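You operate a simulated robot arm through the tools that you are given. There is no shell and no other tool.

The job below is to be done with a simulated robot arm. You get a single attempt, and the scene is never put back.

TASK
Move the stop slider to 150 mm and clamp it.
Fine: CARRIAGE knob off and its lock at HELD first; both stay so.

The check looks at the end state, three seconds after you hand in, the way a careful person would. Anything else that was tipped, shoved, dropped, spilled or broken makes it a failure.

THE ROBOT
A 7-joint arm with a fingered hand, fixed in place. Base frame: the origin is on the floor under the middle of its stand, x ahead of it, y to its left, z up. Units: cm, rad, N and s.
It reaches about 116.4 cm from its shoulder. Its first joint turns from -2.897 to 2.897 rad. Payload 4.7 kg.
The tool frame sits at the grasp point between the pads (the TCP): z along the fingers, y along the line on which they close. The tips reach 3.6 cm beyond it. The gripper opens to 12 cm; its body begins 4.2 cm behind the TCP. The gripper is a hand of 5 fingers: y runs from the thumb to the fingers, the wrist lies at [-1.8, -12.2, -21] in the tool frame, and closing takes about 1.5 s.
Orientation is that of the tool frame in the base frame, as a unit quaternion [x, y, z, w]. With the fingers straight down and the wrist toward the robot, the tool's x, y and z point along [0, 1, 0], [1, 0, 0] and [0, 0, -1] of the base frame.

THE INTERFACE
- The arm moves only by the tool arm_command. Its argument "plan" is a list of rows, each a list of 6 numbers: the shift along the tool's x, y, z in cm, then the turn, a rotation vector about the tool's x, y, z in rad. In form: [[x, y, z, wx, wy, wz], ...]. A call has 1 to 20 rows; each row shifts and turns the commanded pose from where the row before left it, along the tool's axes as they then stand. "hand" is the finger opening in cm, from 0 to 12, set as the call begins (left out, the last holds). A row lasts 0.2 s, in which the tool goes at most 5 cm and 0.15 rad; a call with a longer step from one row to the next is refused whole, and so is a gripper value outside its range. Where a pose cannot be reached the arm comes as near as it can. A force on the tool above 40 N (or 10 N above the force at the start of the call, whichever is more), or a blocked arm, ends the call early, and 0.2 s more pass. The fingers move at their own pace (about 4.5 cm/s each) and stop on an object; they squeeze with about 25 N. The grip force told is the motor's: it shows also when the fingers shut on nothing. Time passes only in rows, and 0.2 s behind the last, so rows that do not move let the fingers close. It gives the time, the measured TCP pose, the force on the tool (base axes), the opening and the grip force at its end, in the units of the frame above (readings bear some noise), with the torque about the TCP (base axes, N m) and any sound that the robot's microphone picked up, and new pictures: "pictures" is both (left out), scene, wrist or none.
- Cameras (640 x 400 px; columns grow to the right, rows downward): "scene" is fixed at [22.42, 49.39, 133.61]; the picture's right is [0.29, -0.96, 0.00], its down [-0.84, -0.26, -0.47] and it looks along [0.45, 0.14, -0.88] (base axes); focal length 315 px, centre (320, 200). "wrist" rides on the gripper at [7.3, -9.1, -14.3] in the tool frame; the picture's right is [-0.80, 0.28, -0.53], its down [-0.53, -0.73, 0.42] and it looks along [-0.27, 0.62, 0.74] (tool axes); focal length 234 px, centre (320, 200). There is no depth. A picture from a camera that has moved, and an enlarged one, comes with that camera's place and axes in the base frame and with its lens. The place of the scene camera against the robot may be out by one fixed shift of up to 1.2 cm in any direction.
- finger_targets(index, middle, ring, little, thumb_bend, thumb_turn): sets how far each is bent, from 0 (flat) to 1 (curled in); at 0.3 the hand is open as for a grip, at 0.7 the pads meet at the TCP. One left out holds its place. A second passes; each finger stops where it meets its share of the squeeze, and holds until it gets a number again. A gripper value or a shape takes the hand back. It gives what a move gives, with no picture; readings hold the bend of each and the force on index, middle, ring, little, thumb and palm. thumb_turn goes from beside the hand (0) to across from the fingers (1), as for a grip.
- grasp_type(shape): the hand has 5 fingers and takes this shape, open, in about a second: jaw (thumb against the fingers, like two jaws); tri (thumb and two fingers); tip (a fingertip pinch); poke (one finger out to press); point (the index stretched); flat (the hand flat); cup (the hand cupped); fist (a fist). The gripper value then closes the fingers along that shape, each until it touches; the sizes above hold for jaw. It gives what a move gives, with no picture.
- close_up(camera, box): a new picture of the part [left, top, right, bottom] of that camera's present view, enlarged. No time passes.
- sign_off(): hands the job in; it is judged then, once.

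Places have to be worked out from the pictures, the camera data and where the tool is seen. Open the gripper and draw the arm clear of the work before you hand the job in, unless the task says otherwise.

The tools are called after "Request:" as a command line: name --pt "numbers of a row" for each row, then --argument value for the rest, lists and objects as JSON in quotes. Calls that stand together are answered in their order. arm_command: Moves the arm, as the interface text tells. Its arguments: {"type":"object","properties":{"plan":{"type":"array","items":{"type":"array","items":{"type":"number"}}},"hand":{"type":"number"},"pictures":{"type":"string","enum":["both","scene","wrist","none"]}},"required":["plan"]} The other tools are called the same way: grasp_type (shape) gives the hand a shape; finger_targets (index, middle, ring, little, thumb_bend, thumb_turn) moves the fingers one by one; close_up (camera, box) takes an enlarged picture of a part of a camera's view; sign_off () hands the job in.

At the start:

```text
t: 0.0
ee_pos: [56.09, 28.75, 96.72]
tool_rot: [0.707, 0.707, -0.001, 0.0]
contact_force: [0.2, -0.6, 0.1]
torque: [0.06, -0.01, 0.0]
gripper_width: 11.99
grip_force: 0.1
shape: jaw
bend: [0.3, 0.3, 0.3, 0.3, 0.3, 0.98]
finger forces: [0.1, 0.0, 0.0, 0.0, 0.0, 0.0]
```

scene: 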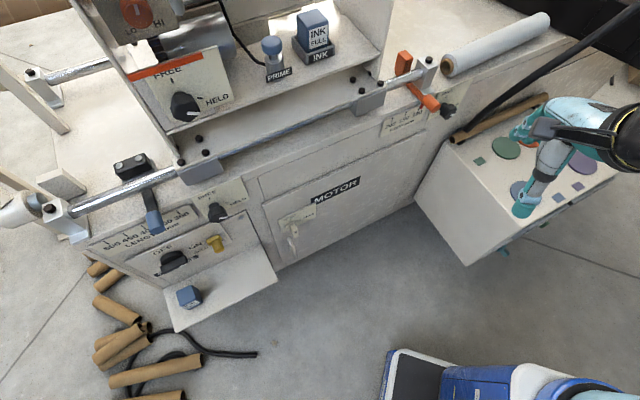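
wrist: 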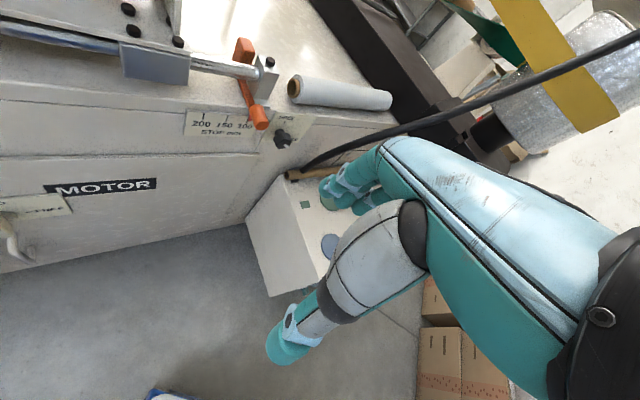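

The scene shows a machine with a rail, orange stop slider at right with a scale (200 150 100), knobs and a carriage. I take enlarged views to read the labels before moving.

Request:
close_up --camera "scene" --box '[340, 30, 500, 150]'

Request:
close_up --camera "scene" --box '[80, 170, 340, 340]'

Request:
close_up --camera "scene" --box '[70, 0, 390, 180]'

Request:
close_up --camera "wrist" --box '[160, 20, 340, 200]'

Request:
close_up --camera "wrist" --box '[0, 0, 200, 280]'

```text
3.33 times, centred on (420, 90) of scene
camera zoom: at [22.42, 49.39, 133.61], right [0.29, -0.96, 0.0], down [-0.84, -0.26, -0.47], along [0.45, 0.14, -0.88], focal length 1049 px, centre (-13, 567)
```

zoom: 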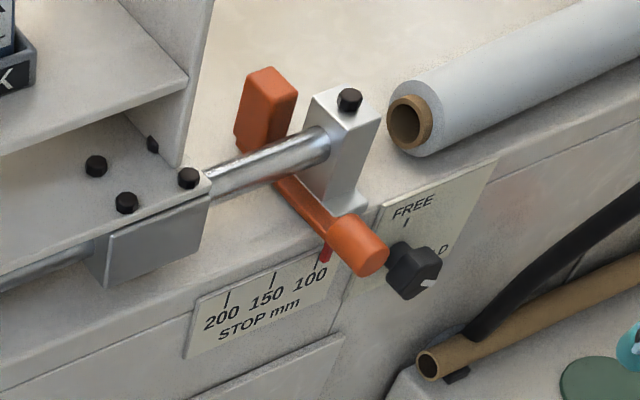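

```text
2.35 times, centred on (210, 255) of scene
camera zoom: at [22.42, 49.39, 133.61], right [0.29, -0.96, 0.0], down [-0.84, -0.26, -0.47], along [0.45, 0.14, -0.88], focal length 740 px, centre (579, 71)
```

zoom: 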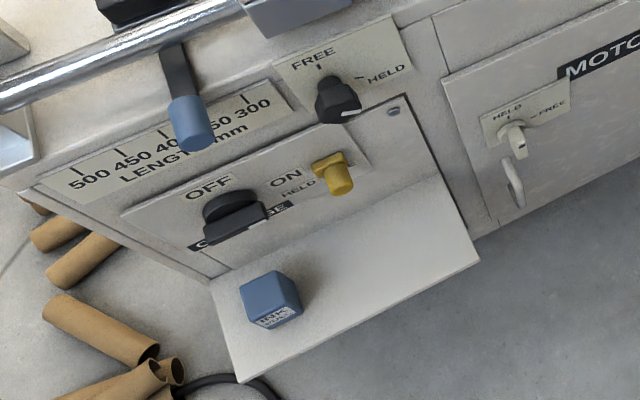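

```text
2.00 times, centred on (230, 90) of scene
camera zoom: at [22.42, 49.39, 133.61], right [0.29, -0.96, 0.0], down [-0.84, -0.26, -0.47], along [0.45, 0.14, -0.88], focal length 629 px, centre (500, 420)
```

zoom: 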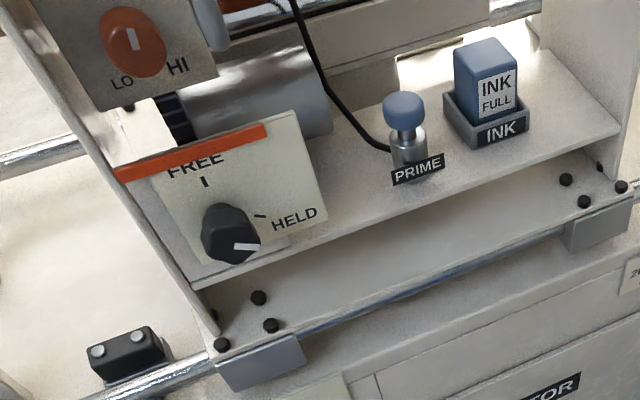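

```text
2.22 times, centred on (250, 110) of wrist
camera zoom: at [46.94, 35.93, 111.22], right [0.28, -0.8, 0.53], down [-0.73, -0.53, -0.42], along [0.62, -0.27, -0.74], focal length 520 px, centre (476, 400)
```

zoom: 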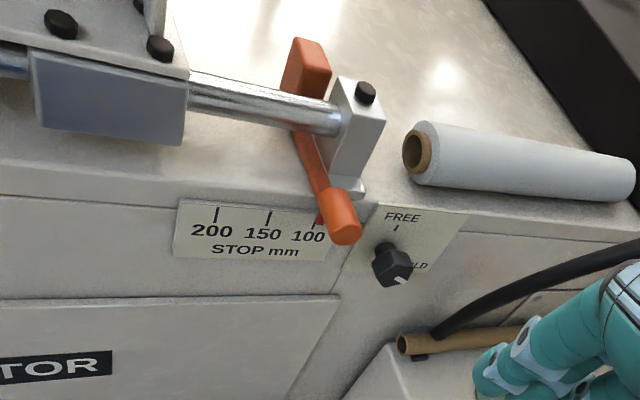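

```text
1.43 times, centred on (100, 140) of wrist
camera zoom: at [46.94, 35.93, 111.22], right [0.28, -0.8, 0.53], down [-0.73, -0.53, -0.42], along [0.62, -0.27, -0.74], focal length 334 px, centre (634, 286)
```

zoom: 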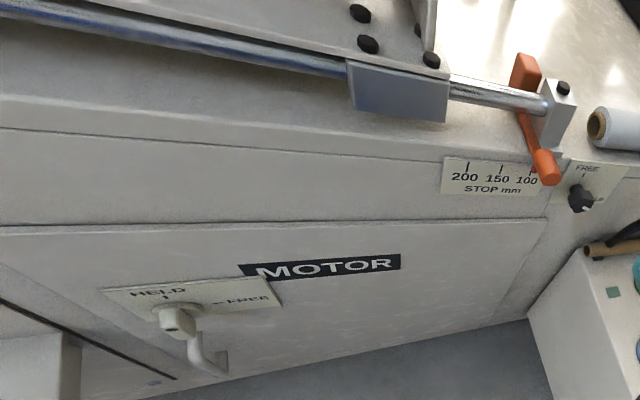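

The orange stop slider's pointer stands at 100 mm with its own FREE/HELD knob to the right (mark seems toward HELD). The CARRIAGE knob and its yellow lock are at the left end near about (40, 80, 65). I swing the hand left, well in front of the face, to look at them with the wrist camera.

Request:
arm_command --pt "3.3 -3.6 0.2 0 0 0" --pt "3.3 -3.6 0.2 0 0 0" --pt "3.3 -3.6 0.2 0 0 0" --pt "3.3 -3.6 0.2 0 0 0" --pt "3.3 -3.6 0.2 0 0 0" --pt "3.3 -3.6 0.2 0 0 0" --pt "3.3 -3.6 0.2 0 0 0" --pt "3.3 -3.6 0.2 0 0 0" --pt "3.3 -3.6 0.2 0 0 0" --pt "3.3 -3.6 0.2 0 0 0" --pt "0 0 0 0 0 -0.131" --pt "0 0 0 0 0 -0.131" --pt "0 0 0 0 0 -0.131" --pt "0 0 0 0 0 -0.131" --pt "0 0 0 0 0 -0.131" --pt "0 0 0 0 0 -0.131" --pictures "both"

```text
t: 3.4
ee_pos: [20.05, 61.7, 94.77]
tool_rot: [0.381, 0.925, 0.0, 0.002]
contact_force: [0.8, 0.0, -0.4]
torque: [0.03, -0.01, 0.0]
gripper_width: 11.96
grip_force: 0.0
shape: jaw
bend: [0.3, 0.3, 0.3, 0.3, 0.3, 0.98]
finger forces: [0.1, 0.1, 0.0, 0.0, 0.0, 0.0]
camera wrist: at [8.44, 60.33, 109.18], right [0.77, -0.37, 0.53], down [-0.14, -0.9, -0.42], along [0.63, 0.25, -0.74], focal length 234 px, centre (320, 200)
```

scene: 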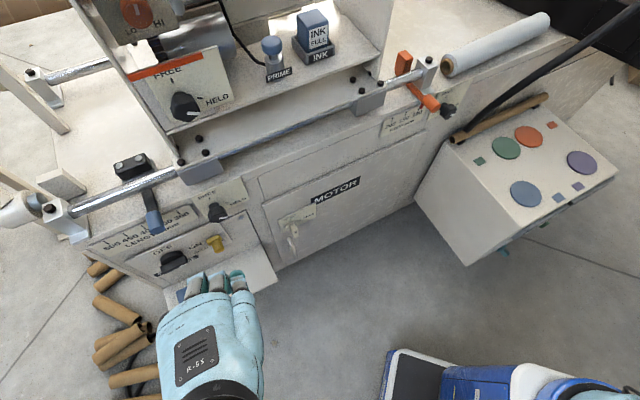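
wrist: 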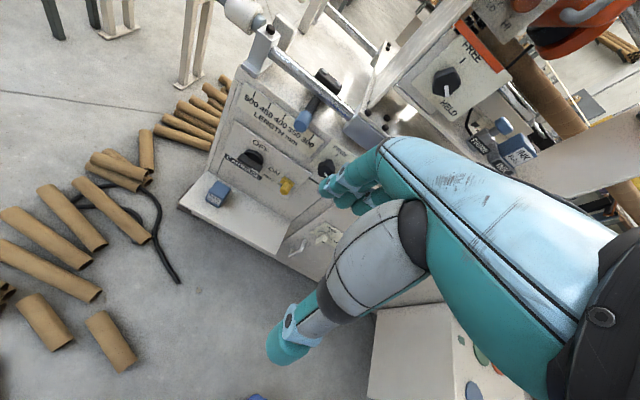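

The CARRIAGE panel is now in the wrist view; I enlarge it to read knob and lock states.

Request:
close_up --camera "wrist" --box '[180, 70, 360, 250]'

Request:
close_up --camera "wrist" --box '[215, 125, 305, 205]'

Request:
close_up --camera "scene" --box '[130, 190, 260, 290]'

```text
2.22 times, centred on (270, 160) of wrist
camera zoom: at [8.44, 60.33, 109.18], right [0.77, -0.37, 0.53], down [-0.14, -0.9, -0.42], along [0.63, 0.25, -0.74], focal length 520 px, centre (431, 289)
```

zoom: 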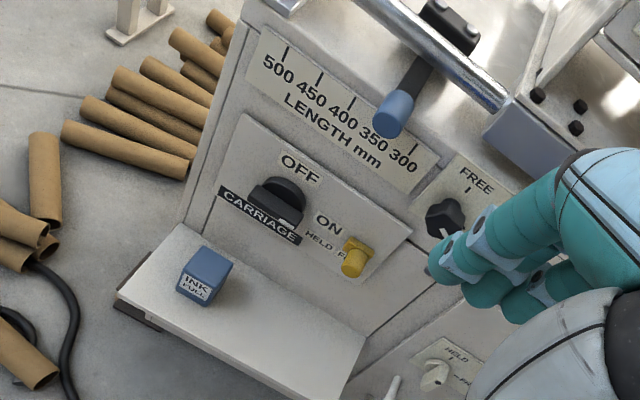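

```text
5.00 times, centred on (260, 165) of wrist
camera zoom: at [8.44, 60.33, 109.18], right [0.77, -0.37, 0.53], down [-0.14, -0.9, -0.42], along [0.63, 0.25, -0.74], focal length 1171 px, centre (620, 375)
```

zoom: 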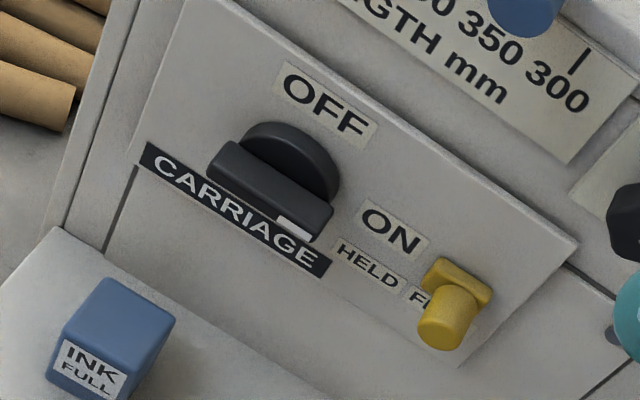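

```text
4.00 times, centred on (195, 240) of scene
camera zoom: at [22.42, 49.39, 133.61], right [0.29, -0.96, 0.0], down [-0.84, -0.26, -0.47], along [0.45, 0.14, -0.88], focal length 1259 px, centre (820, 40)
```

zoom: 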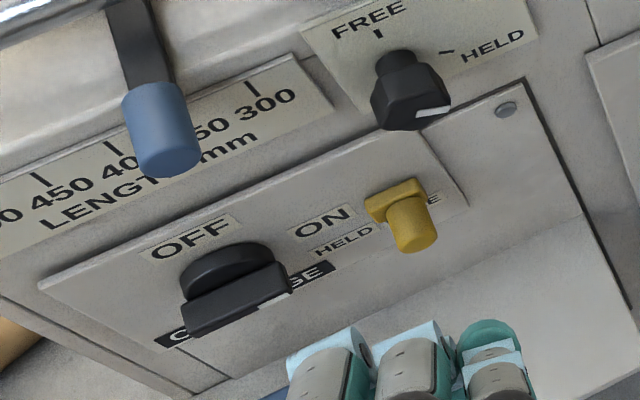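

The CARRIAGE knob is at ON (white mark right) and the yellow lock sits at FREE on the right; both must change. The face runs at about 48° to the base axes: inward normal about (0.74, 0.67), knob near (33.6, 90, 59). I move closer and tilt the fingers toward the face for a better look.

Request:
arm_command --pt "2.28 1.85 2.96 0 0 0.05" --pt "2.28 1.85 2.96 0 0 0" --pt "2.28 1.85 2.96 0 0 0" --pt "2.28 1.85 2.96 0 0 0" --pt "2.28 1.85 2.96 0 0 0" --pt "0 0 0 -0.14 0 0" --pt "0 0 0 -0.14 0 0" --pt "0 0 0 -0.14 0 0" --pt "0 0 0 -0.14 0 0" --pt "0 0 0 -0.14 0 0" --pictures "both"

```text
t: 5.6
ee_pos: [19.05, 76.37, 80.15]
tool_rot: [0.38, 0.859, 0.314, 0.137]
contact_force: [0.2, 0.0, 0.6]
torque: [0.0, 0.0, 0.0]
gripper_width: 11.97
grip_force: 0.1
shape: jaw
bend: [0.3, 0.3, 0.3, 0.3, 0.3, 0.98]
finger forces: [0.0, 0.0, 0.0, 0.0, 0.0, 0.1]
camera wrist: at [2.2, 70.81, 85.19], right [0.45, -0.68, 0.58], down [0.15, -0.58, -0.8], along [0.88, 0.44, -0.16], focal length 234 px, centre (320, 200)
```

scene: 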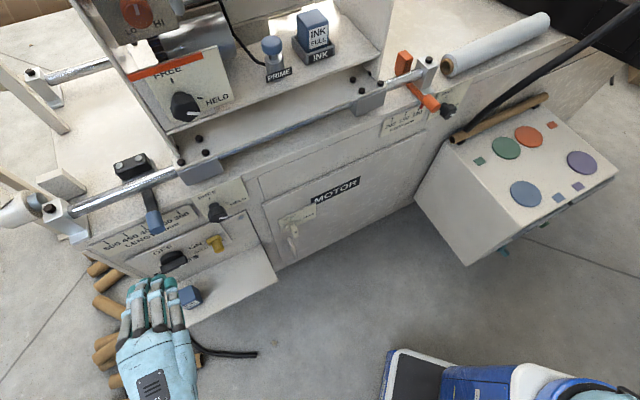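
wrist: 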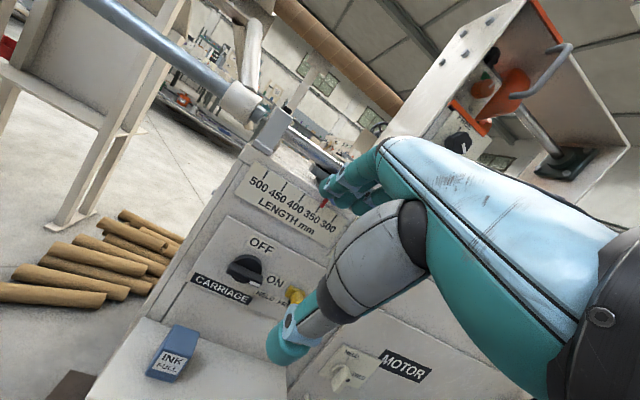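

The panel is now seen nearly frontally. I enlarge it to fix knob and lock positions.

Request:
close_up --camera "wrist" --box '[180, 210, 340, 330]'

Request:
close_up --camera "wrist" --box '[80, 150, 340, 400]'

```text
3.33 times, centred on (260, 270) of wrist
camera zoom: at [2.2, 70.81, 85.19], right [0.45, -0.68, 0.58], down [0.15, -0.58, -0.8], along [0.88, 0.44, -0.16], focal length 781 px, centre (520, -33)
```

zoom: 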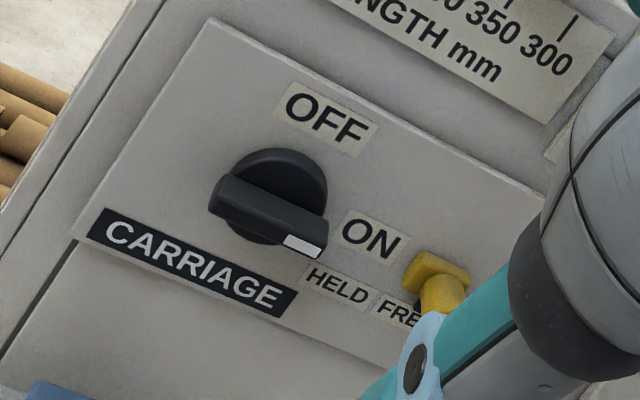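

```text
1.60 times, centred on (210, 275) of wrist
camera zoom: at [2.2, 70.81, 85.19], right [0.45, -0.68, 0.58], down [0.15, -0.58, -0.8], along [0.88, 0.44, -0.16], focal length 375 px, centre (496, 80)
```

zoom: 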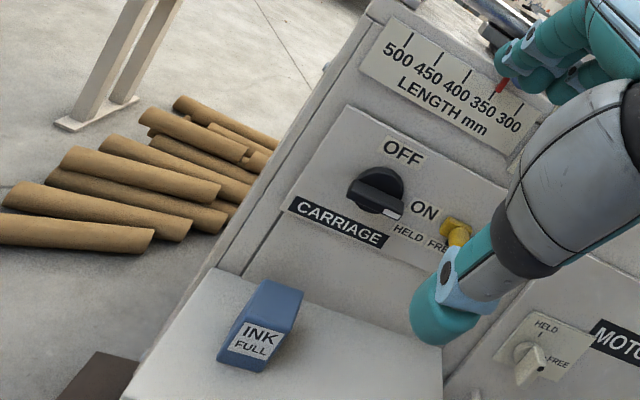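

Triangulating gives the knob bar at about (31.6, 88.3, 62.8), face depth about 3 cm behind it, and the yellow lock at the same height 10 cm to the right; HELD label is about 4 cm left of the lock. I level the fingers toward the face (palm axis horizontal), narrow the hand, and lower to knob height while staying 15 cm out.

Request:
arm_command --pt "0 0 0 -0.145 0 0" --pt "0 0 0 -0.145 0 0" --pt "0 0 0 -0.145 0 0" --pt "0 0 0 -0.145 0 0" --pt "0 0 0 -0.145 0 0" --pt "0 0 0 -0.145 0 0" --pt "0 0 0 0 0.047 0" --pt "-0.1 -4.34 0 0 0 0" --pt "-0.1 -4.34 0 0 0 0" --pt "-0.1 -4.34 0 0 0 0" --pt "-0.1 -4.34 0 0 0 0" --hand 7 --pictures "both"

```text
t: 8.0
ee_pos: [19.36, 76.09, 62.97]
tool_rot: [0.273, 0.652, 0.653, 0.272]
contact_force: [-0.9, 0.5, 0.5]
torque: [-0.06, 0.05, -0.02]
gripper_width: 7.03
grip_force: 0.0
shape: jaw
bend: [0.74, 0.42, 0.39, 0.41, 0.66, 1.0]
finger forces: [0.0, 0.0, 0.1, 0.0, 0.1, 0.1]
camera wrist: at [4.14, 71.11, 53.76], right [0.2, -0.94, 0.28], down [0.68, -0.08, -0.73], along [0.71, 0.33, 0.62], focal length 234 px, centre (320, 200)
```

scene: 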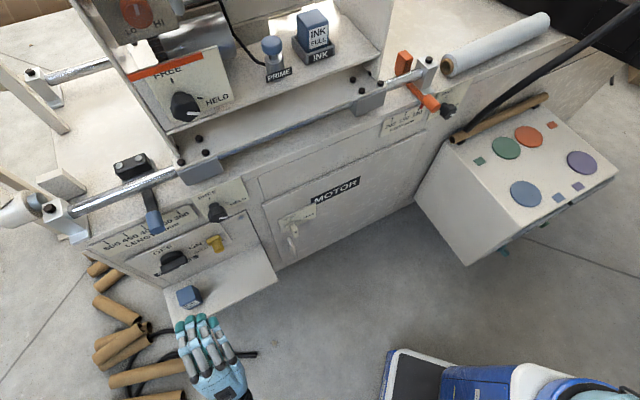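
wrist: 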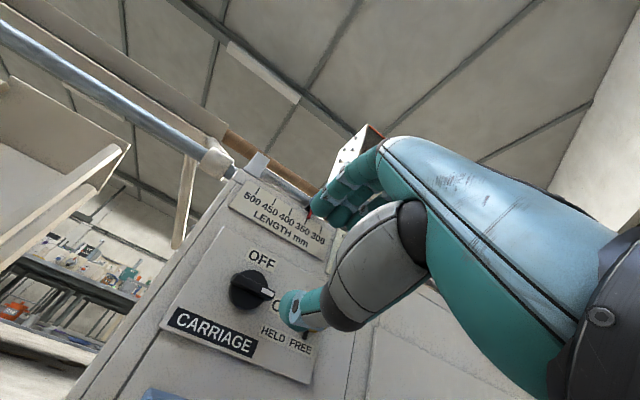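

The hand is level with fingers toward the face, opening 7 cm. I zoom in to line up with the knob and check the finger posture (index reads more bent).

Request:
close_up --camera "wrist" --box '[160, 160, 440, 360]'

Request:
close_up --camera "scene" --box '[130, 230, 290, 400]'

```text
2.00 times, centred on (300, 260) of wrist
camera zoom: at [4.14, 71.11, 53.76], right [0.2, -0.94, 0.28], down [0.68, -0.08, -0.73], along [0.71, 0.33, 0.62], focal length 468 px, centre (360, 80)
```

zoom: 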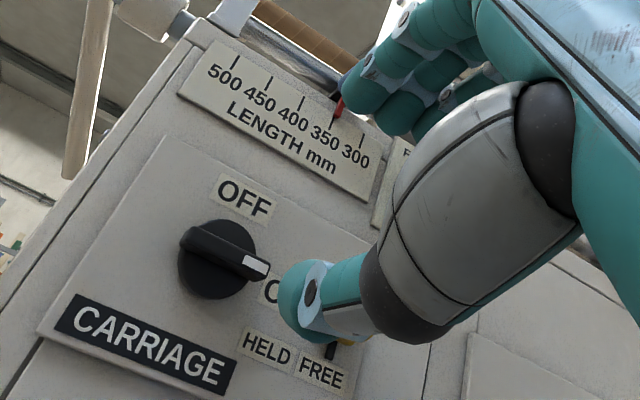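

```text
2.35 times, centred on (210, 315) of scene
camera zoom: at [22.42, 49.39, 133.61], right [0.29, -0.96, 0.0], down [-0.84, -0.26, -0.47], along [0.45, 0.14, -0.88], focal length 740 px, centre (579, -71)
```

zoom: 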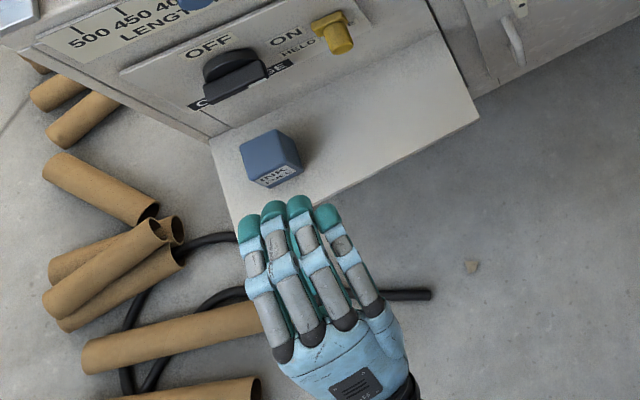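

Knob centre is about 0.6 cm below the tool line and 18 cm ahead; a-offset is good. I advance 9 cm and check again.

Request:
arm_command --pt "0 -0.3 3 0 0.005 0" --pt "0 -0.3 3 0 0 0" --pt "0 0 3 0 0 0" --pictures "both"

Request:
close_up --camera "wrist" --box '[160, 160, 440, 360]'

Request:
close_up --camera "scene" --box '[130, 230, 290, 400]'

```text
t: 8.8
ee_pos: [25.74, 82.49, 62.18]
tool_rot: [0.27, 0.653, 0.654, 0.27]
contact_force: [-0.1, -0.3, -1.3]
torque: [0.02, -0.01, 0.0]
gripper_width: 7.0
grip_force: 0.0
shape: jaw
bend: [0.74, 0.42, 0.39, 0.41, 0.66, 1.0]
finger forces: [0.1, 0.1, 0.0, 0.0, 0.0, 0.1]
camera wrist: at [10.53, 77.37, 53.03], right [0.2, -0.94, 0.28], down [0.68, -0.07, -0.73], along [0.71, 0.34, 0.62], focal length 234 px, centre (320, 200)
```

scene: 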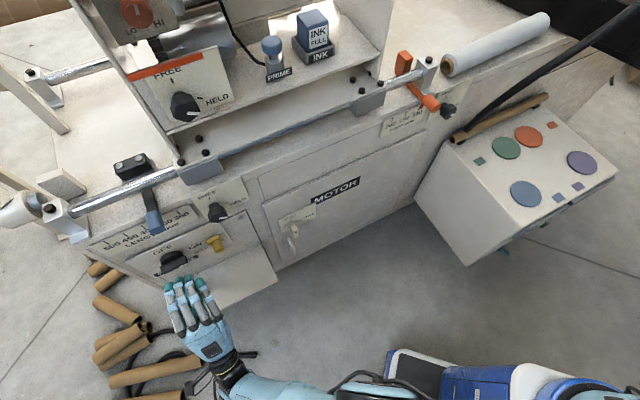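
wrist: 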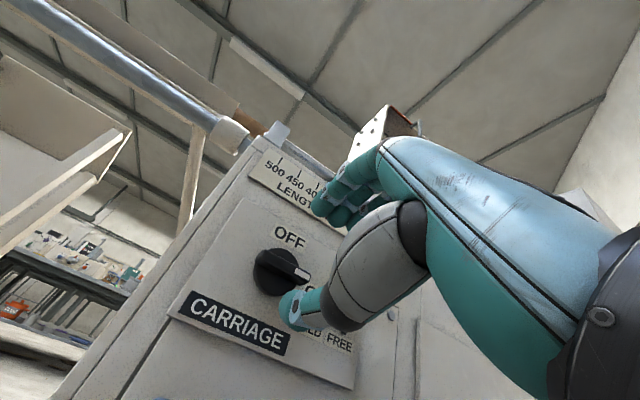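

```text
2.00 times, centred on (300, 260) of wrist
camera zoom: at [10.53, 77.37, 53.03], right [0.2, -0.94, 0.28], down [0.68, -0.07, -0.73], along [0.71, 0.34, 0.62], focal length 468 px, centre (360, 80)
```

zoom: 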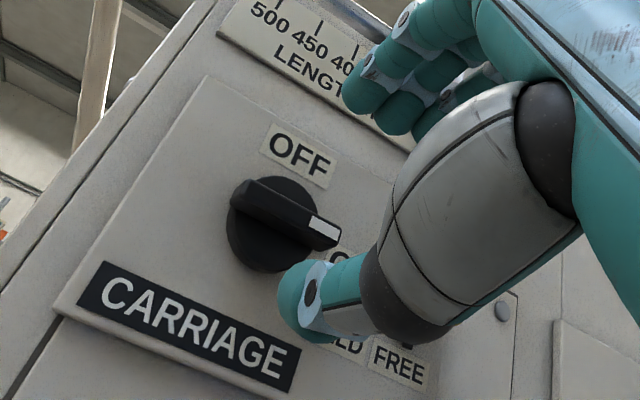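

```text
2.35 times, centred on (210, 315) of scene
camera zoom: at [22.42, 49.39, 133.61], right [0.29, -0.96, 0.0], down [-0.84, -0.26, -0.47], along [0.45, 0.14, -0.88], focal length 740 px, centre (579, -71)
```

zoom: 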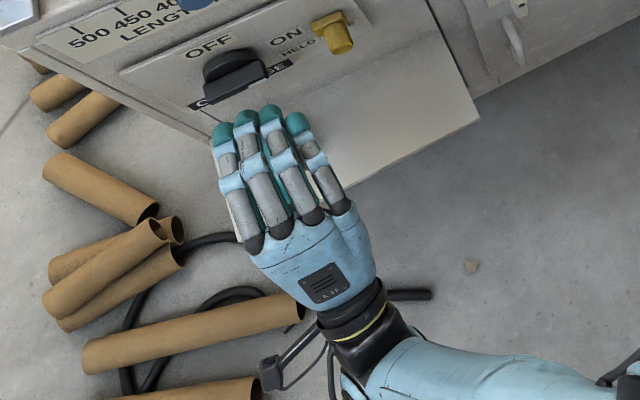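

The bar centre works out at about 9 cm ahead of the tool, within 0.3 cm of the tool line. I advance 6.3 cm so the fingertips straddle the bar.

Request:
arm_command --pt "-0.1 0 2.1 0 0 0" --pt "-0.1 0 2.1 0 0 0" --pt "0 0 2.1 0 0 0" --pictures "both"

Request:
close_up --camera "wrist" --box '[200, 160, 440, 360]'

Request:
close_up --camera "scene" --box '[110, 200, 270, 350]'

```text
t: 9.6
ee_pos: [30.19, 86.7, 62.02]
tool_rot: [0.269, 0.653, 0.654, 0.269]
contact_force: [0.0, 0.4, 0.5]
torque: [-0.01, 0.01, -0.02]
gripper_width: 7.01
grip_force: 0.0
shape: jaw
bend: [0.74, 0.42, 0.39, 0.41, 0.66, 1.0]
finger forces: [0.0, 0.0, 0.0, 0.0, 0.1, 0.1]
camera wrist: at [15.04, 81.73, 53.01], right [0.2, -0.94, 0.28], down [0.68, -0.07, -0.73], along [0.71, 0.34, 0.62], focal length 234 px, centre (320, 200)
```

scene: 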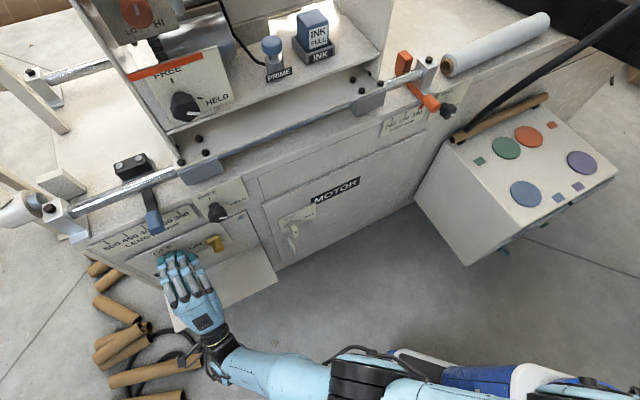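
wrist: 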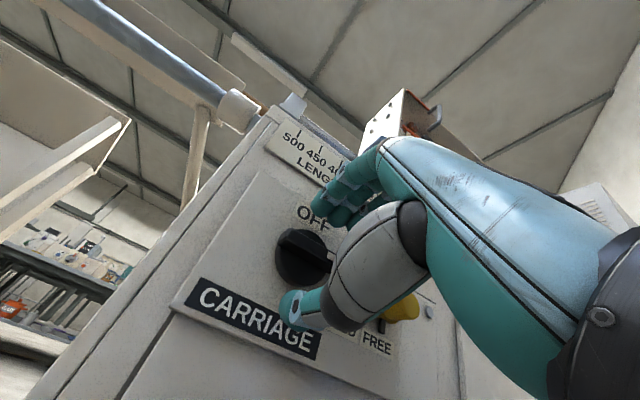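

```text
2.00 times, centred on (320, 260) of wrist
camera zoom: at [15.04, 81.73, 53.01], right [0.2, -0.94, 0.28], down [0.68, -0.07, -0.73], along [0.71, 0.34, 0.62], focal length 468 px, centre (320, 80)
```

zoom: 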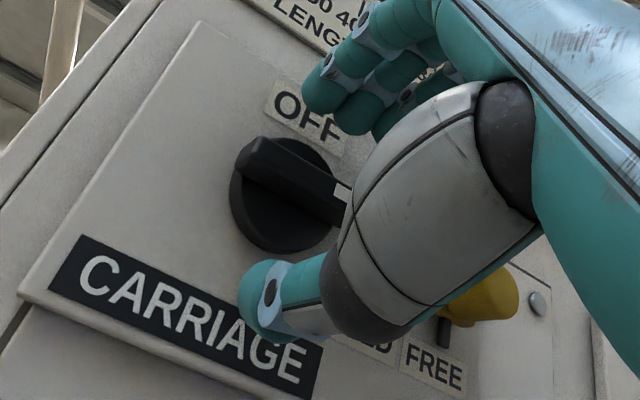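

```text
2.67 times, centred on (190, 275) of scene
camera zoom: at [22.42, 49.39, 133.61], right [0.29, -0.96, 0.0], down [-0.84, -0.26, -0.47], along [0.45, 0.14, -0.88], focal length 839 px, centre (667, 0)
```

zoom: 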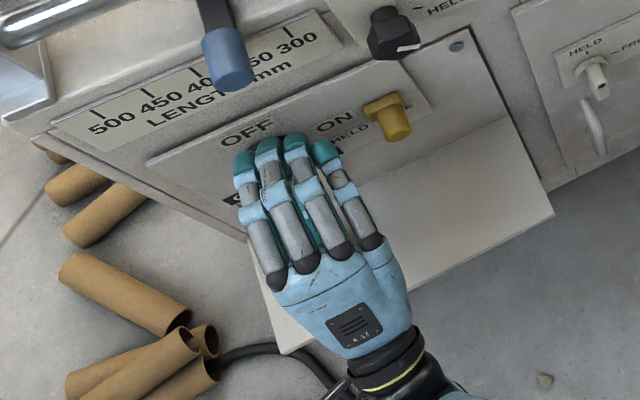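

Fingers are above and thumb below the bar, no contact yet. I close the hand on the bar in place.

Request:
arm_command --pt "0 0 0 0 0 0" --pt "0 0 0 0 0 0" --pt "0 0 0 0 0 0" --pt "0 0 0 0 0 0" --pt "0 0 0 0 0 0" --pt "0 0 0 0 0 0" --pt "0 0 0 0 0 0" --pt "0 0 0 0 0 0" --hand 0.5 --pictures "both"

Request:
close_up --camera "wrist" --box '[200, 160, 440, 360]'

Request:
close_up --camera "scene" --box '[110, 200, 270, 350]'

```text
t: 11.4
ee_pos: [30.25, 86.74, 62.01]
tool_rot: [0.27, 0.655, 0.652, 0.27]
contact_force: [3.1, 2.7, -1.6]
torque: [-0.09, -0.01, 0.03]
gripper_width: 0.72
grip_force: 25.3
shape: jaw
bend: [0.71, 0.66, 0.68, 0.7, 0.72, 1.0]
finger forces: [11.2, 5.9, 2.5, 0.1, 22.3, 0.0]
camera wrist: at [15.06, 81.71, 52.97], right [0.2, -0.94, 0.28], down [0.68, -0.07, -0.73], along [0.71, 0.34, 0.62], focal length 234 px, centre (320, 200)
```

scene: 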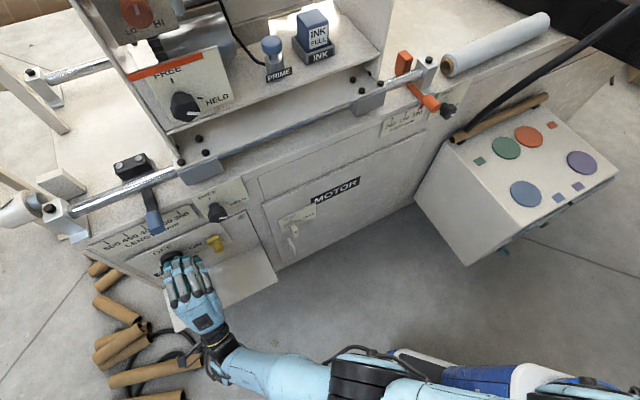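
wrist: 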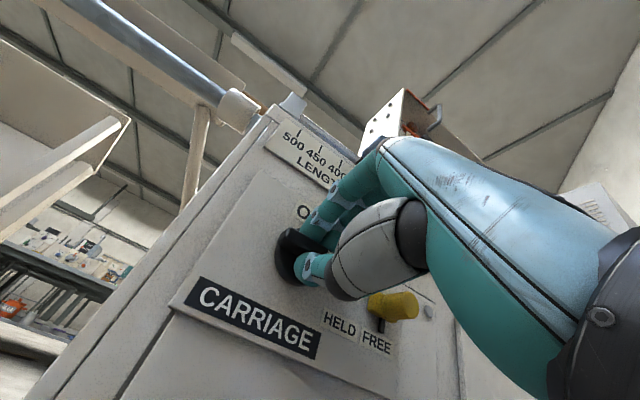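

```text
2.00 times, centred on (320, 260) of wrist
camera zoom: at [15.06, 81.71, 52.97], right [0.2, -0.94, 0.28], down [0.68, -0.07, -0.73], along [0.71, 0.34, 0.62], focal length 468 px, centre (320, 80)
```

zoom: 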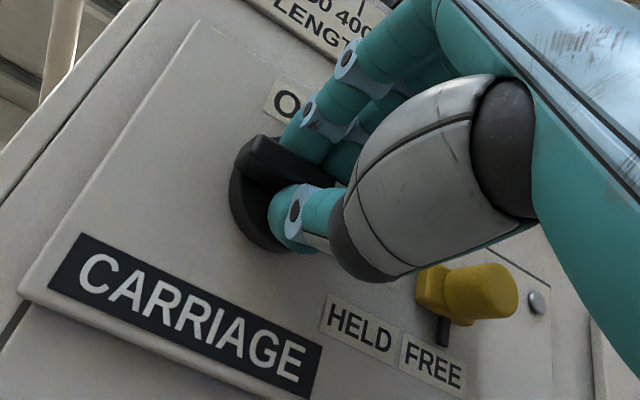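

```text
2.67 times, centred on (190, 275) of scene
camera zoom: at [22.42, 49.39, 133.61], right [0.29, -0.96, 0.0], down [-0.84, -0.26, -0.47], along [0.45, 0.14, -0.88], focal length 839 px, centre (667, 0)
```

zoom: 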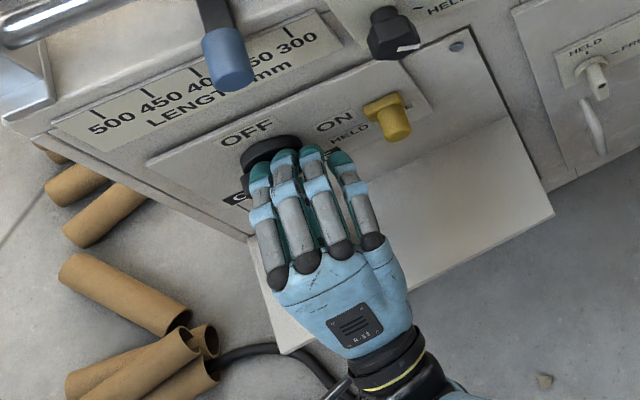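

The bar is firmly gripped (thumb 22 N, index 11 N) with the tool axis on the knob axis. I start turning counter-clockwise (negative about tool z) by 0.56 rad.

Request:
arm_command --pt "0 0 0 0 0 -0.14" --pt "0 0 0 0 0 -0.14" --pt "0 0 0 0 0 -0.14" --pt "0 0 0 0 0 -0.14" --pictures "both"

Request:
close_up --camera "scene" --box '[110, 200, 270, 350]'

```text
t: 12.4
ee_pos: [30.2, 86.8, 62.08]
tool_rot: [0.078, 0.703, 0.553, 0.44]
contact_force: [3.7, -4.5, 1.0]
torque: [0.04, 0.0, -0.15]
gripper_width: 0.67
grip_force: 24.8
shape: jaw
bend: [0.71, 0.71, 0.7, 0.7, 0.73, 1.0]
finger forces: [15.7, 4.1, 2.6, 0.0, 23.1, 0.0]
camera wrist: at [19.32, 77.49, 50.54], right [0.01, -0.75, 0.66], down [0.89, -0.29, -0.34], along [0.45, 0.6, 0.67], focal length 234 px, centre (320, 200)
```

scene: 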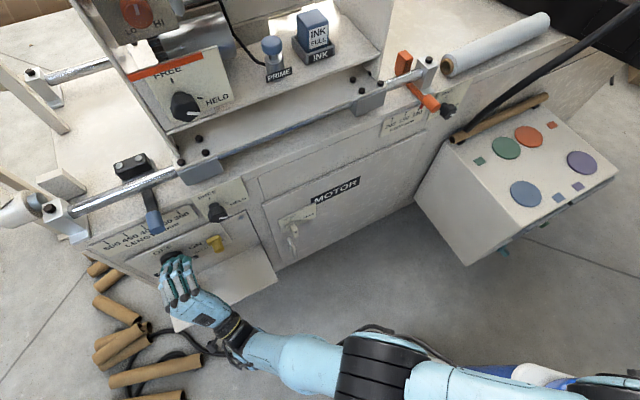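
wrist: 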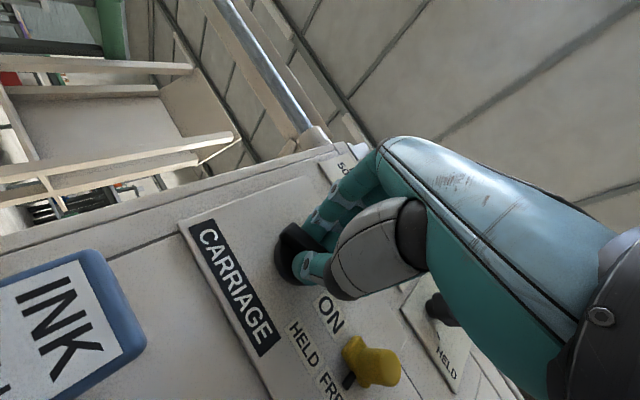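

```text
2.67 times, centred on (190, 275) of scene
camera zoom: at [22.42, 49.39, 133.61], right [0.29, -0.96, 0.0], down [-0.84, -0.26, -0.47], along [0.45, 0.14, -0.88], focal length 839 px, centre (667, 0)
```

zoom: 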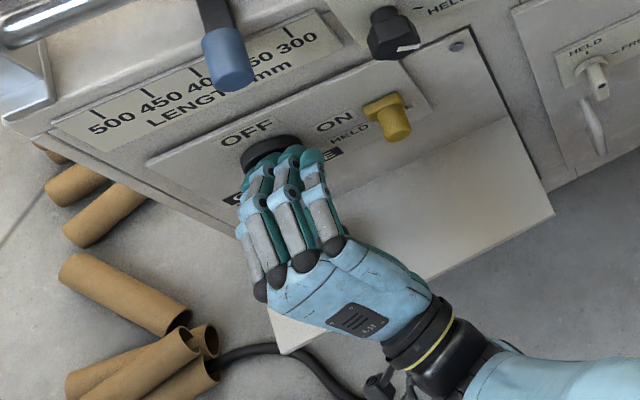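

The knob turns with the hand and forces are small. I continue the remaining ~1.0 rad.

Request:
arm_command --pt "0 0 0 0 0 -0.14" --pt "0 0 0 0 0 -0.14" --pt "0 0 0 0 0 -0.14" --pt "0 0 0 0 0 -0.14" --pictures "none"

Request:
arm_command --pt "0 0 0 0 0 -0.14" --pt "0 0 0 0 0 -0.14" --pt "0 0 0 0 0 -0.14" --pt "0 0 0 0 0 -0.03" --pictures "both"

Request:
close_up --camera "scene" --box '[110, 200, 270, 350]'

```text
t: 13.3
ee_pos: [29.88, 87.34, 60.6]
tool_rot: [-0.042, 0.71, 0.466, 0.526]
contact_force: [-4.7, -14.5, 13.1]
torque: [0.32, -0.35, -0.14]
gripper_width: 0.79
grip_force: 25.2
shape: jaw
bend: [0.71, 0.64, 0.61, 0.7, 0.73, 1.0]
finger forces: [10.8, 15.5, 4.8, 0.1, 26.6, 0.1]
out of reach, approached as far as the arm can: row 3
stopped in row 4: the force on the tool passed its limit at 44 N (the readings are from after the stop); the commanded pose is now the measured one
```

```text
t: 13.7
ee_pos: [29.82, 87.54, 59.64]
tool_rot: [-0.062, 0.711, 0.447, 0.54]
contact_force: [-5.1, -16.7, 13.8]
torque: [0.37, -0.37, -0.15]
gripper_width: 0.79
grip_force: 25.3
shape: jaw
bend: [0.72, 0.64, 0.57, 0.7, 0.73, 1.0]
finger forces: [9.6, 18.9, 3.3, 6.3, 27.7, 0.1]
out of reach, approached as far as the arm can: row 1
stopped in row 1: the force on the tool passed its limit at 41 N (the readings are from after the stop); the commanded pose is now the measured one
camera wrist: at [21.92, 75.01, 48.83], right [-0.21, -0.52, 0.83], down [0.94, -0.35, 0.02], along [0.28, 0.78, 0.56], focal length 234 px, centre (320, 200)
```

scene: 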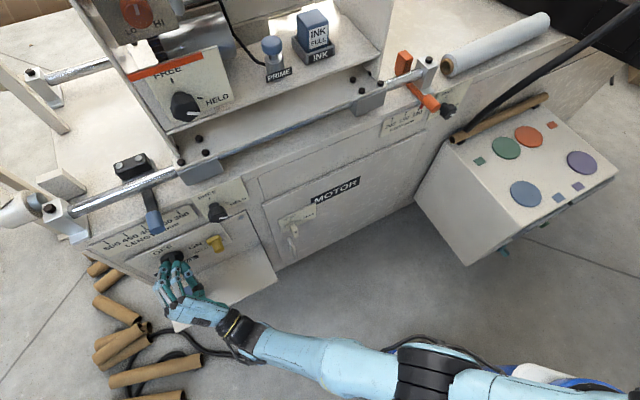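
wrist: 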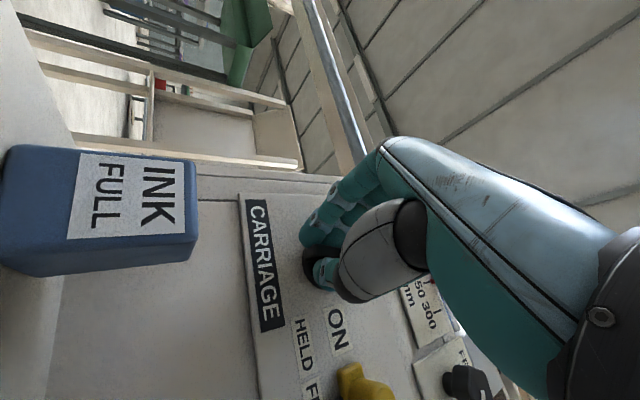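

```text
2.67 times, centred on (190, 275) of scene
camera zoom: at [22.42, 49.39, 133.61], right [0.29, -0.96, 0.0], down [-0.84, -0.26, -0.47], along [0.45, 0.14, -0.88], focal length 839 px, centre (667, 0)
```

zoom: 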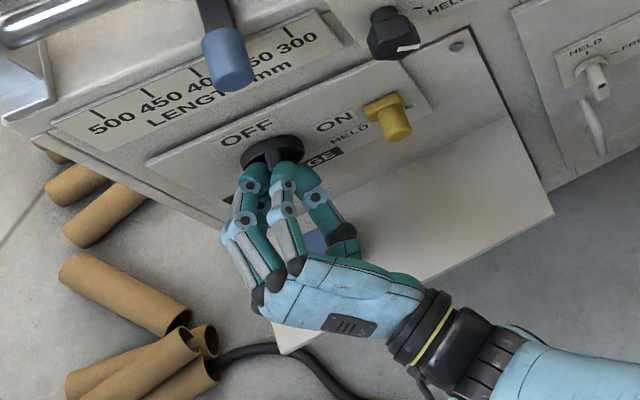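

The arm hit a joint limit at about 55° and the hand dragged downward, so I must release and re-grip from another wrist angle. I open the hand gently without moving first.

Request:
arm_command --pt "0 0 0 0 0 0" --pt "0 0 0 0 0 0" --pt "0 0 0 0 0 0" --pt "0 0 0 0 0 0" --pt "0 0 0 0 0 0" --hand 6 --pictures "both"

Request:
close_up --camera "scene" --box '[110, 200, 270, 350]'

Request:
close_up --camera "wrist" --box '[0, 120, 440, 400]'

```text
t: 14.9
ee_pos: [29.95, 87.62, 59.29]
tool_rot: [-0.063, 0.712, 0.445, 0.54]
contact_force: [-0.1, 0.4, -1.3]
torque: [0.04, 0.02, 0.02]
gripper_width: 5.94
grip_force: 0.2
shape: jaw
bend: [0.74, 0.45, 0.42, 0.41, 0.71, 1.0]
finger forces: [0.0, 0.0, 0.0, 0.0, 0.0, 0.0]
camera wrist: at [22.01, 74.92, 48.59], right [-0.2, -0.51, 0.83], down [0.94, -0.35, 0.02], along [0.28, 0.78, 0.55], focal length 234 px, centre (320, 200)
```

scene: 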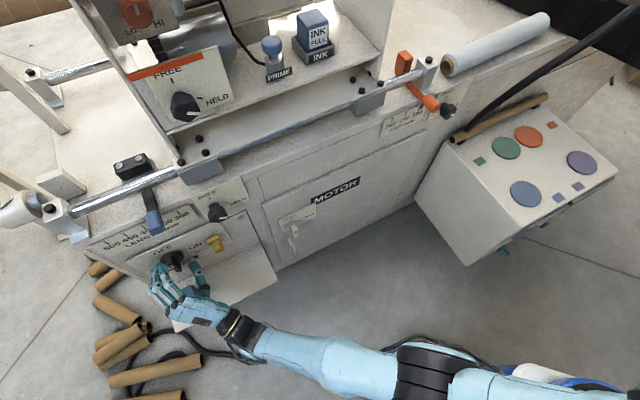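
wrist: 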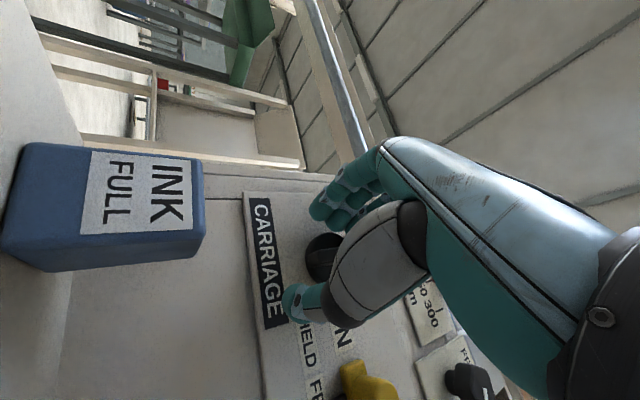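

```text
2.67 times, centred on (190, 275) of scene
camera zoom: at [22.42, 49.39, 133.61], right [0.29, -0.96, 0.0], down [-0.84, -0.26, -0.47], along [0.45, 0.14, -0.88], focal length 839 px, centre (667, 0)
```

zoom: 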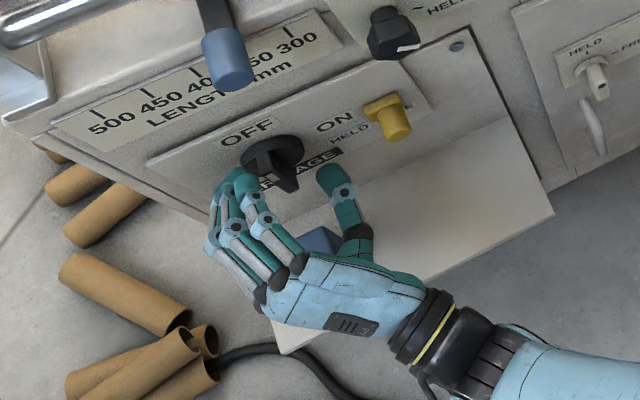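

```text
1.43 times, centred on (220, 260) of wrist
camera zoom: at [22.01, 74.92, 48.59], right [-0.2, -0.51, 0.83], down [0.94, -0.35, 0.02], along [0.28, 0.78, 0.55], focal length 334 px, centre (463, 114)
```

zoom: 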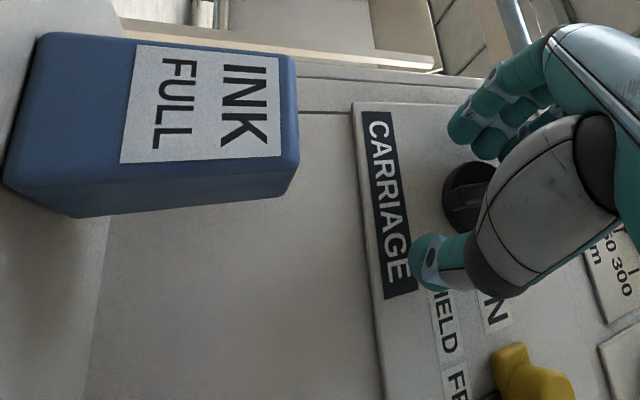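

The knob is released and now looks turned most of the way; forces are nil. I back straight out 10 cm, rising slightly, to inspect it.

Request:
arm_command --pt "0 0 -2.5 0 0 0" --pt "-0.41 0.285 -2.5 0 0 0" --pt "-0.41 0.285 -2.5 0 0 0" --pt "-0.41 0.285 -2.5 0 0 0" --pictures "both"

Request:
close_up --camera "scene" --box '[110, 200, 270, 350]'

Request:
close_up --camera "wrist" --box '[100, 150, 420, 400]'

```text
t: 15.9
ee_pos: [22.9, 80.56, 61.08]
tool_rot: [-0.062, 0.712, 0.444, 0.54]
contact_force: [0.0, 0.0, 0.1]
torque: [0.01, 0.0, 0.06]
gripper_width: 5.97
grip_force: 0.1
shape: jaw
bend: [0.74, 0.45, 0.42, 0.41, 0.71, 1.0]
finger forces: [0.1, 0.0, 0.1, 0.0, 0.0, 0.0]
camera wrist: at [14.93, 67.9, 50.39], right [-0.2, -0.52, 0.83], down [0.94, -0.35, 0.02], along [0.28, 0.78, 0.55], focal length 234 px, centre (320, 200)
```

scene: 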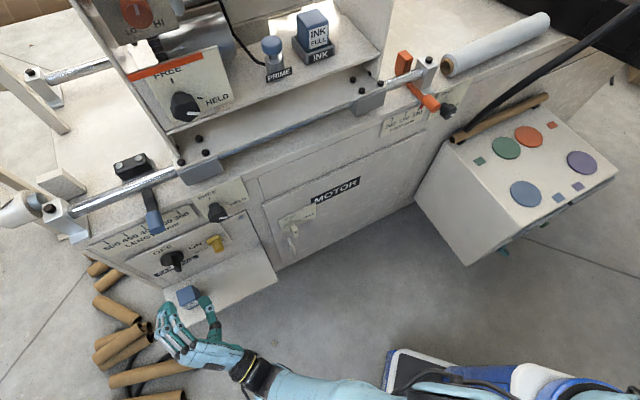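
wrist: 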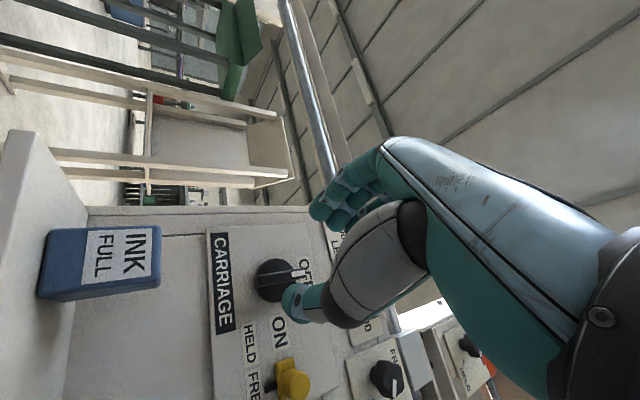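

```text
2.67 times, centred on (190, 275) of scene
camera zoom: at [22.42, 49.39, 133.61], right [0.29, -0.96, 0.0], down [-0.84, -0.26, -0.47], along [0.45, 0.14, -0.88], focal length 839 px, centre (667, 0)
```

zoom: 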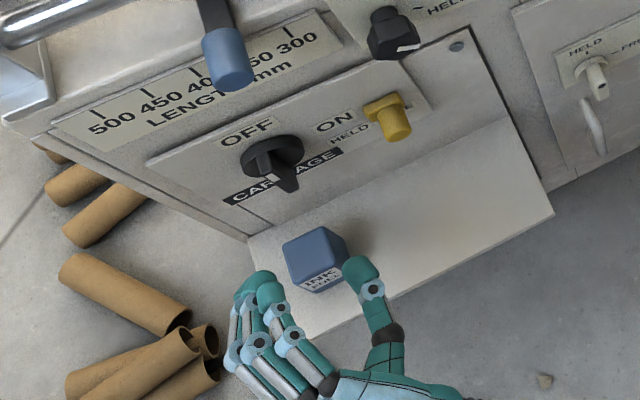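

```text
1.60 times, centred on (260, 275) of wrist
camera zoom: at [14.93, 67.9, 50.39], right [-0.2, -0.52, 0.83], down [0.94, -0.35, 0.02], along [0.28, 0.78, 0.55], focal length 375 px, centre (416, 80)
```

zoom: 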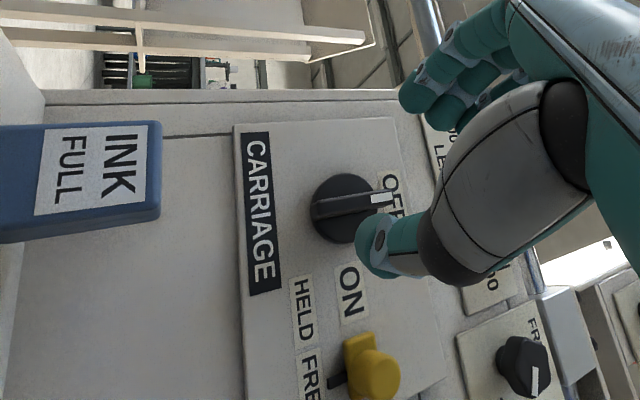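

Computing the bar ends from this view, both lie at the same lateral position: the bar is vertical with its mark up at OFF, so the CARRIAGE knob is off. Next is the yellow lock: I untwist the wrist, close the hand into a blunt pusher, and move to the right of the lock, still 14 cm out.

Request:
arm_command --pt "0 0 -0.5 0 0 0.138" --pt "0 0 -0.5 0 0 0.138" --pt "0 0 -0.5 0 0 0.138" --pt "0 0 -0.5 0 0 0.138" --pt "0 0 -0.5 0 0 0.138" --pt "0 0 -0.5 0 0 0.138" --pt "0 0 0 0 0 0.138" --pt "0 0 0 -0.02 0 0" --pt "-4.3 0.15 0 0 0 0" --pt "-4.3 0.15 0 0 0 0" --pt "-4.3 0.15 0 0 0 0" --pt "-4.3 0.15 0 0 0 0" --hand 0 --pictures "both"

Request:
close_up --camera "wrist" --box '[100, 150, 420, 400]'

Request:
close_up --camera "scene" --box '[110, 200, 310, 350]'

```text
t: 18.5
ee_pos: [32.88, 66.16, 61.74]
tool_rot: [0.272, 0.653, 0.651, 0.274]
contact_force: [0.0, -0.8, -0.1]
torque: [0.01, 0.02, -0.02]
gripper_width: 0.0
grip_force: 24.3
shape: jaw
bend: [0.7, 0.7, 0.7, 0.7, 0.52, 1.0]
finger forces: [0.1, 0.0, 0.1, 0.1, 0.1, 0.0]
camera wrist: at [17.62, 61.27, 52.8], right [0.19, -0.94, 0.28], down [0.68, -0.08, -0.73], along [0.71, 0.33, 0.62], focal length 234 px, centre (320, 200)
```

scene: 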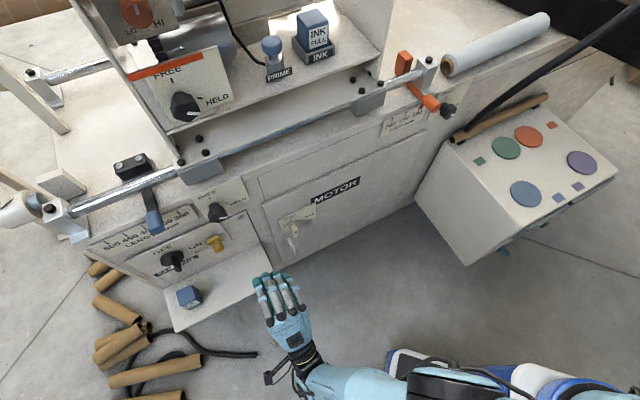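
wrist: 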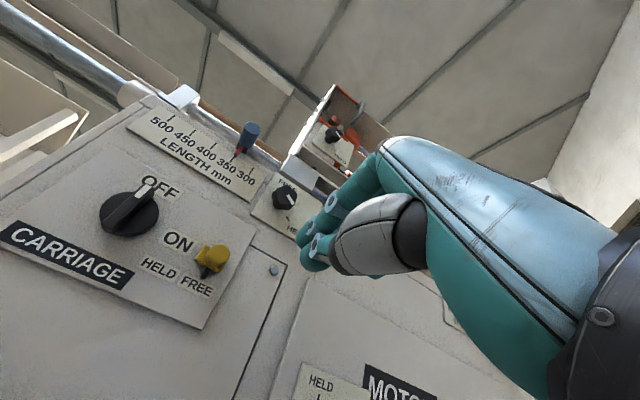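

```text
1.60 times, centred on (260, 275) of wrist
camera zoom: at [17.62, 61.27, 52.8], right [0.19, -0.94, 0.28], down [0.68, -0.08, -0.73], along [0.71, 0.33, 0.62], focal length 375 px, centre (416, 80)
```

zoom: 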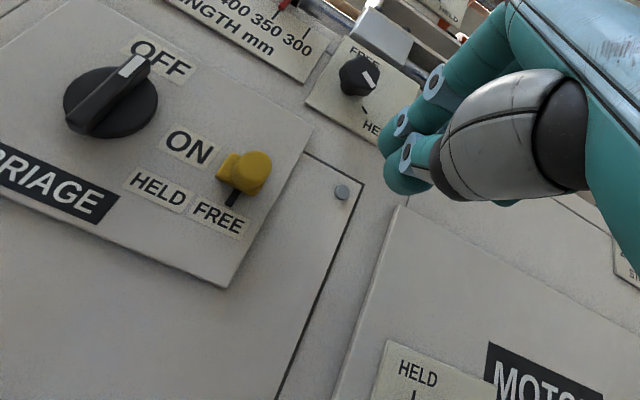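

```text
2.67 times, centred on (210, 275) of scene
camera zoom: at [22.42, 49.39, 133.61], right [0.29, -0.96, 0.0], down [-0.84, -0.26, -0.47], along [0.45, 0.14, -0.88], focal length 839 px, centre (613, 0)
```

zoom: 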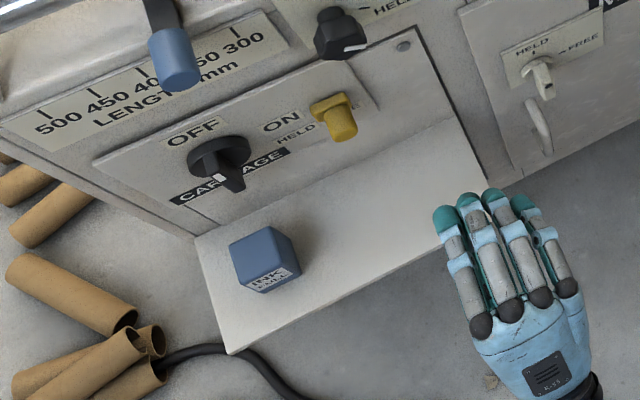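

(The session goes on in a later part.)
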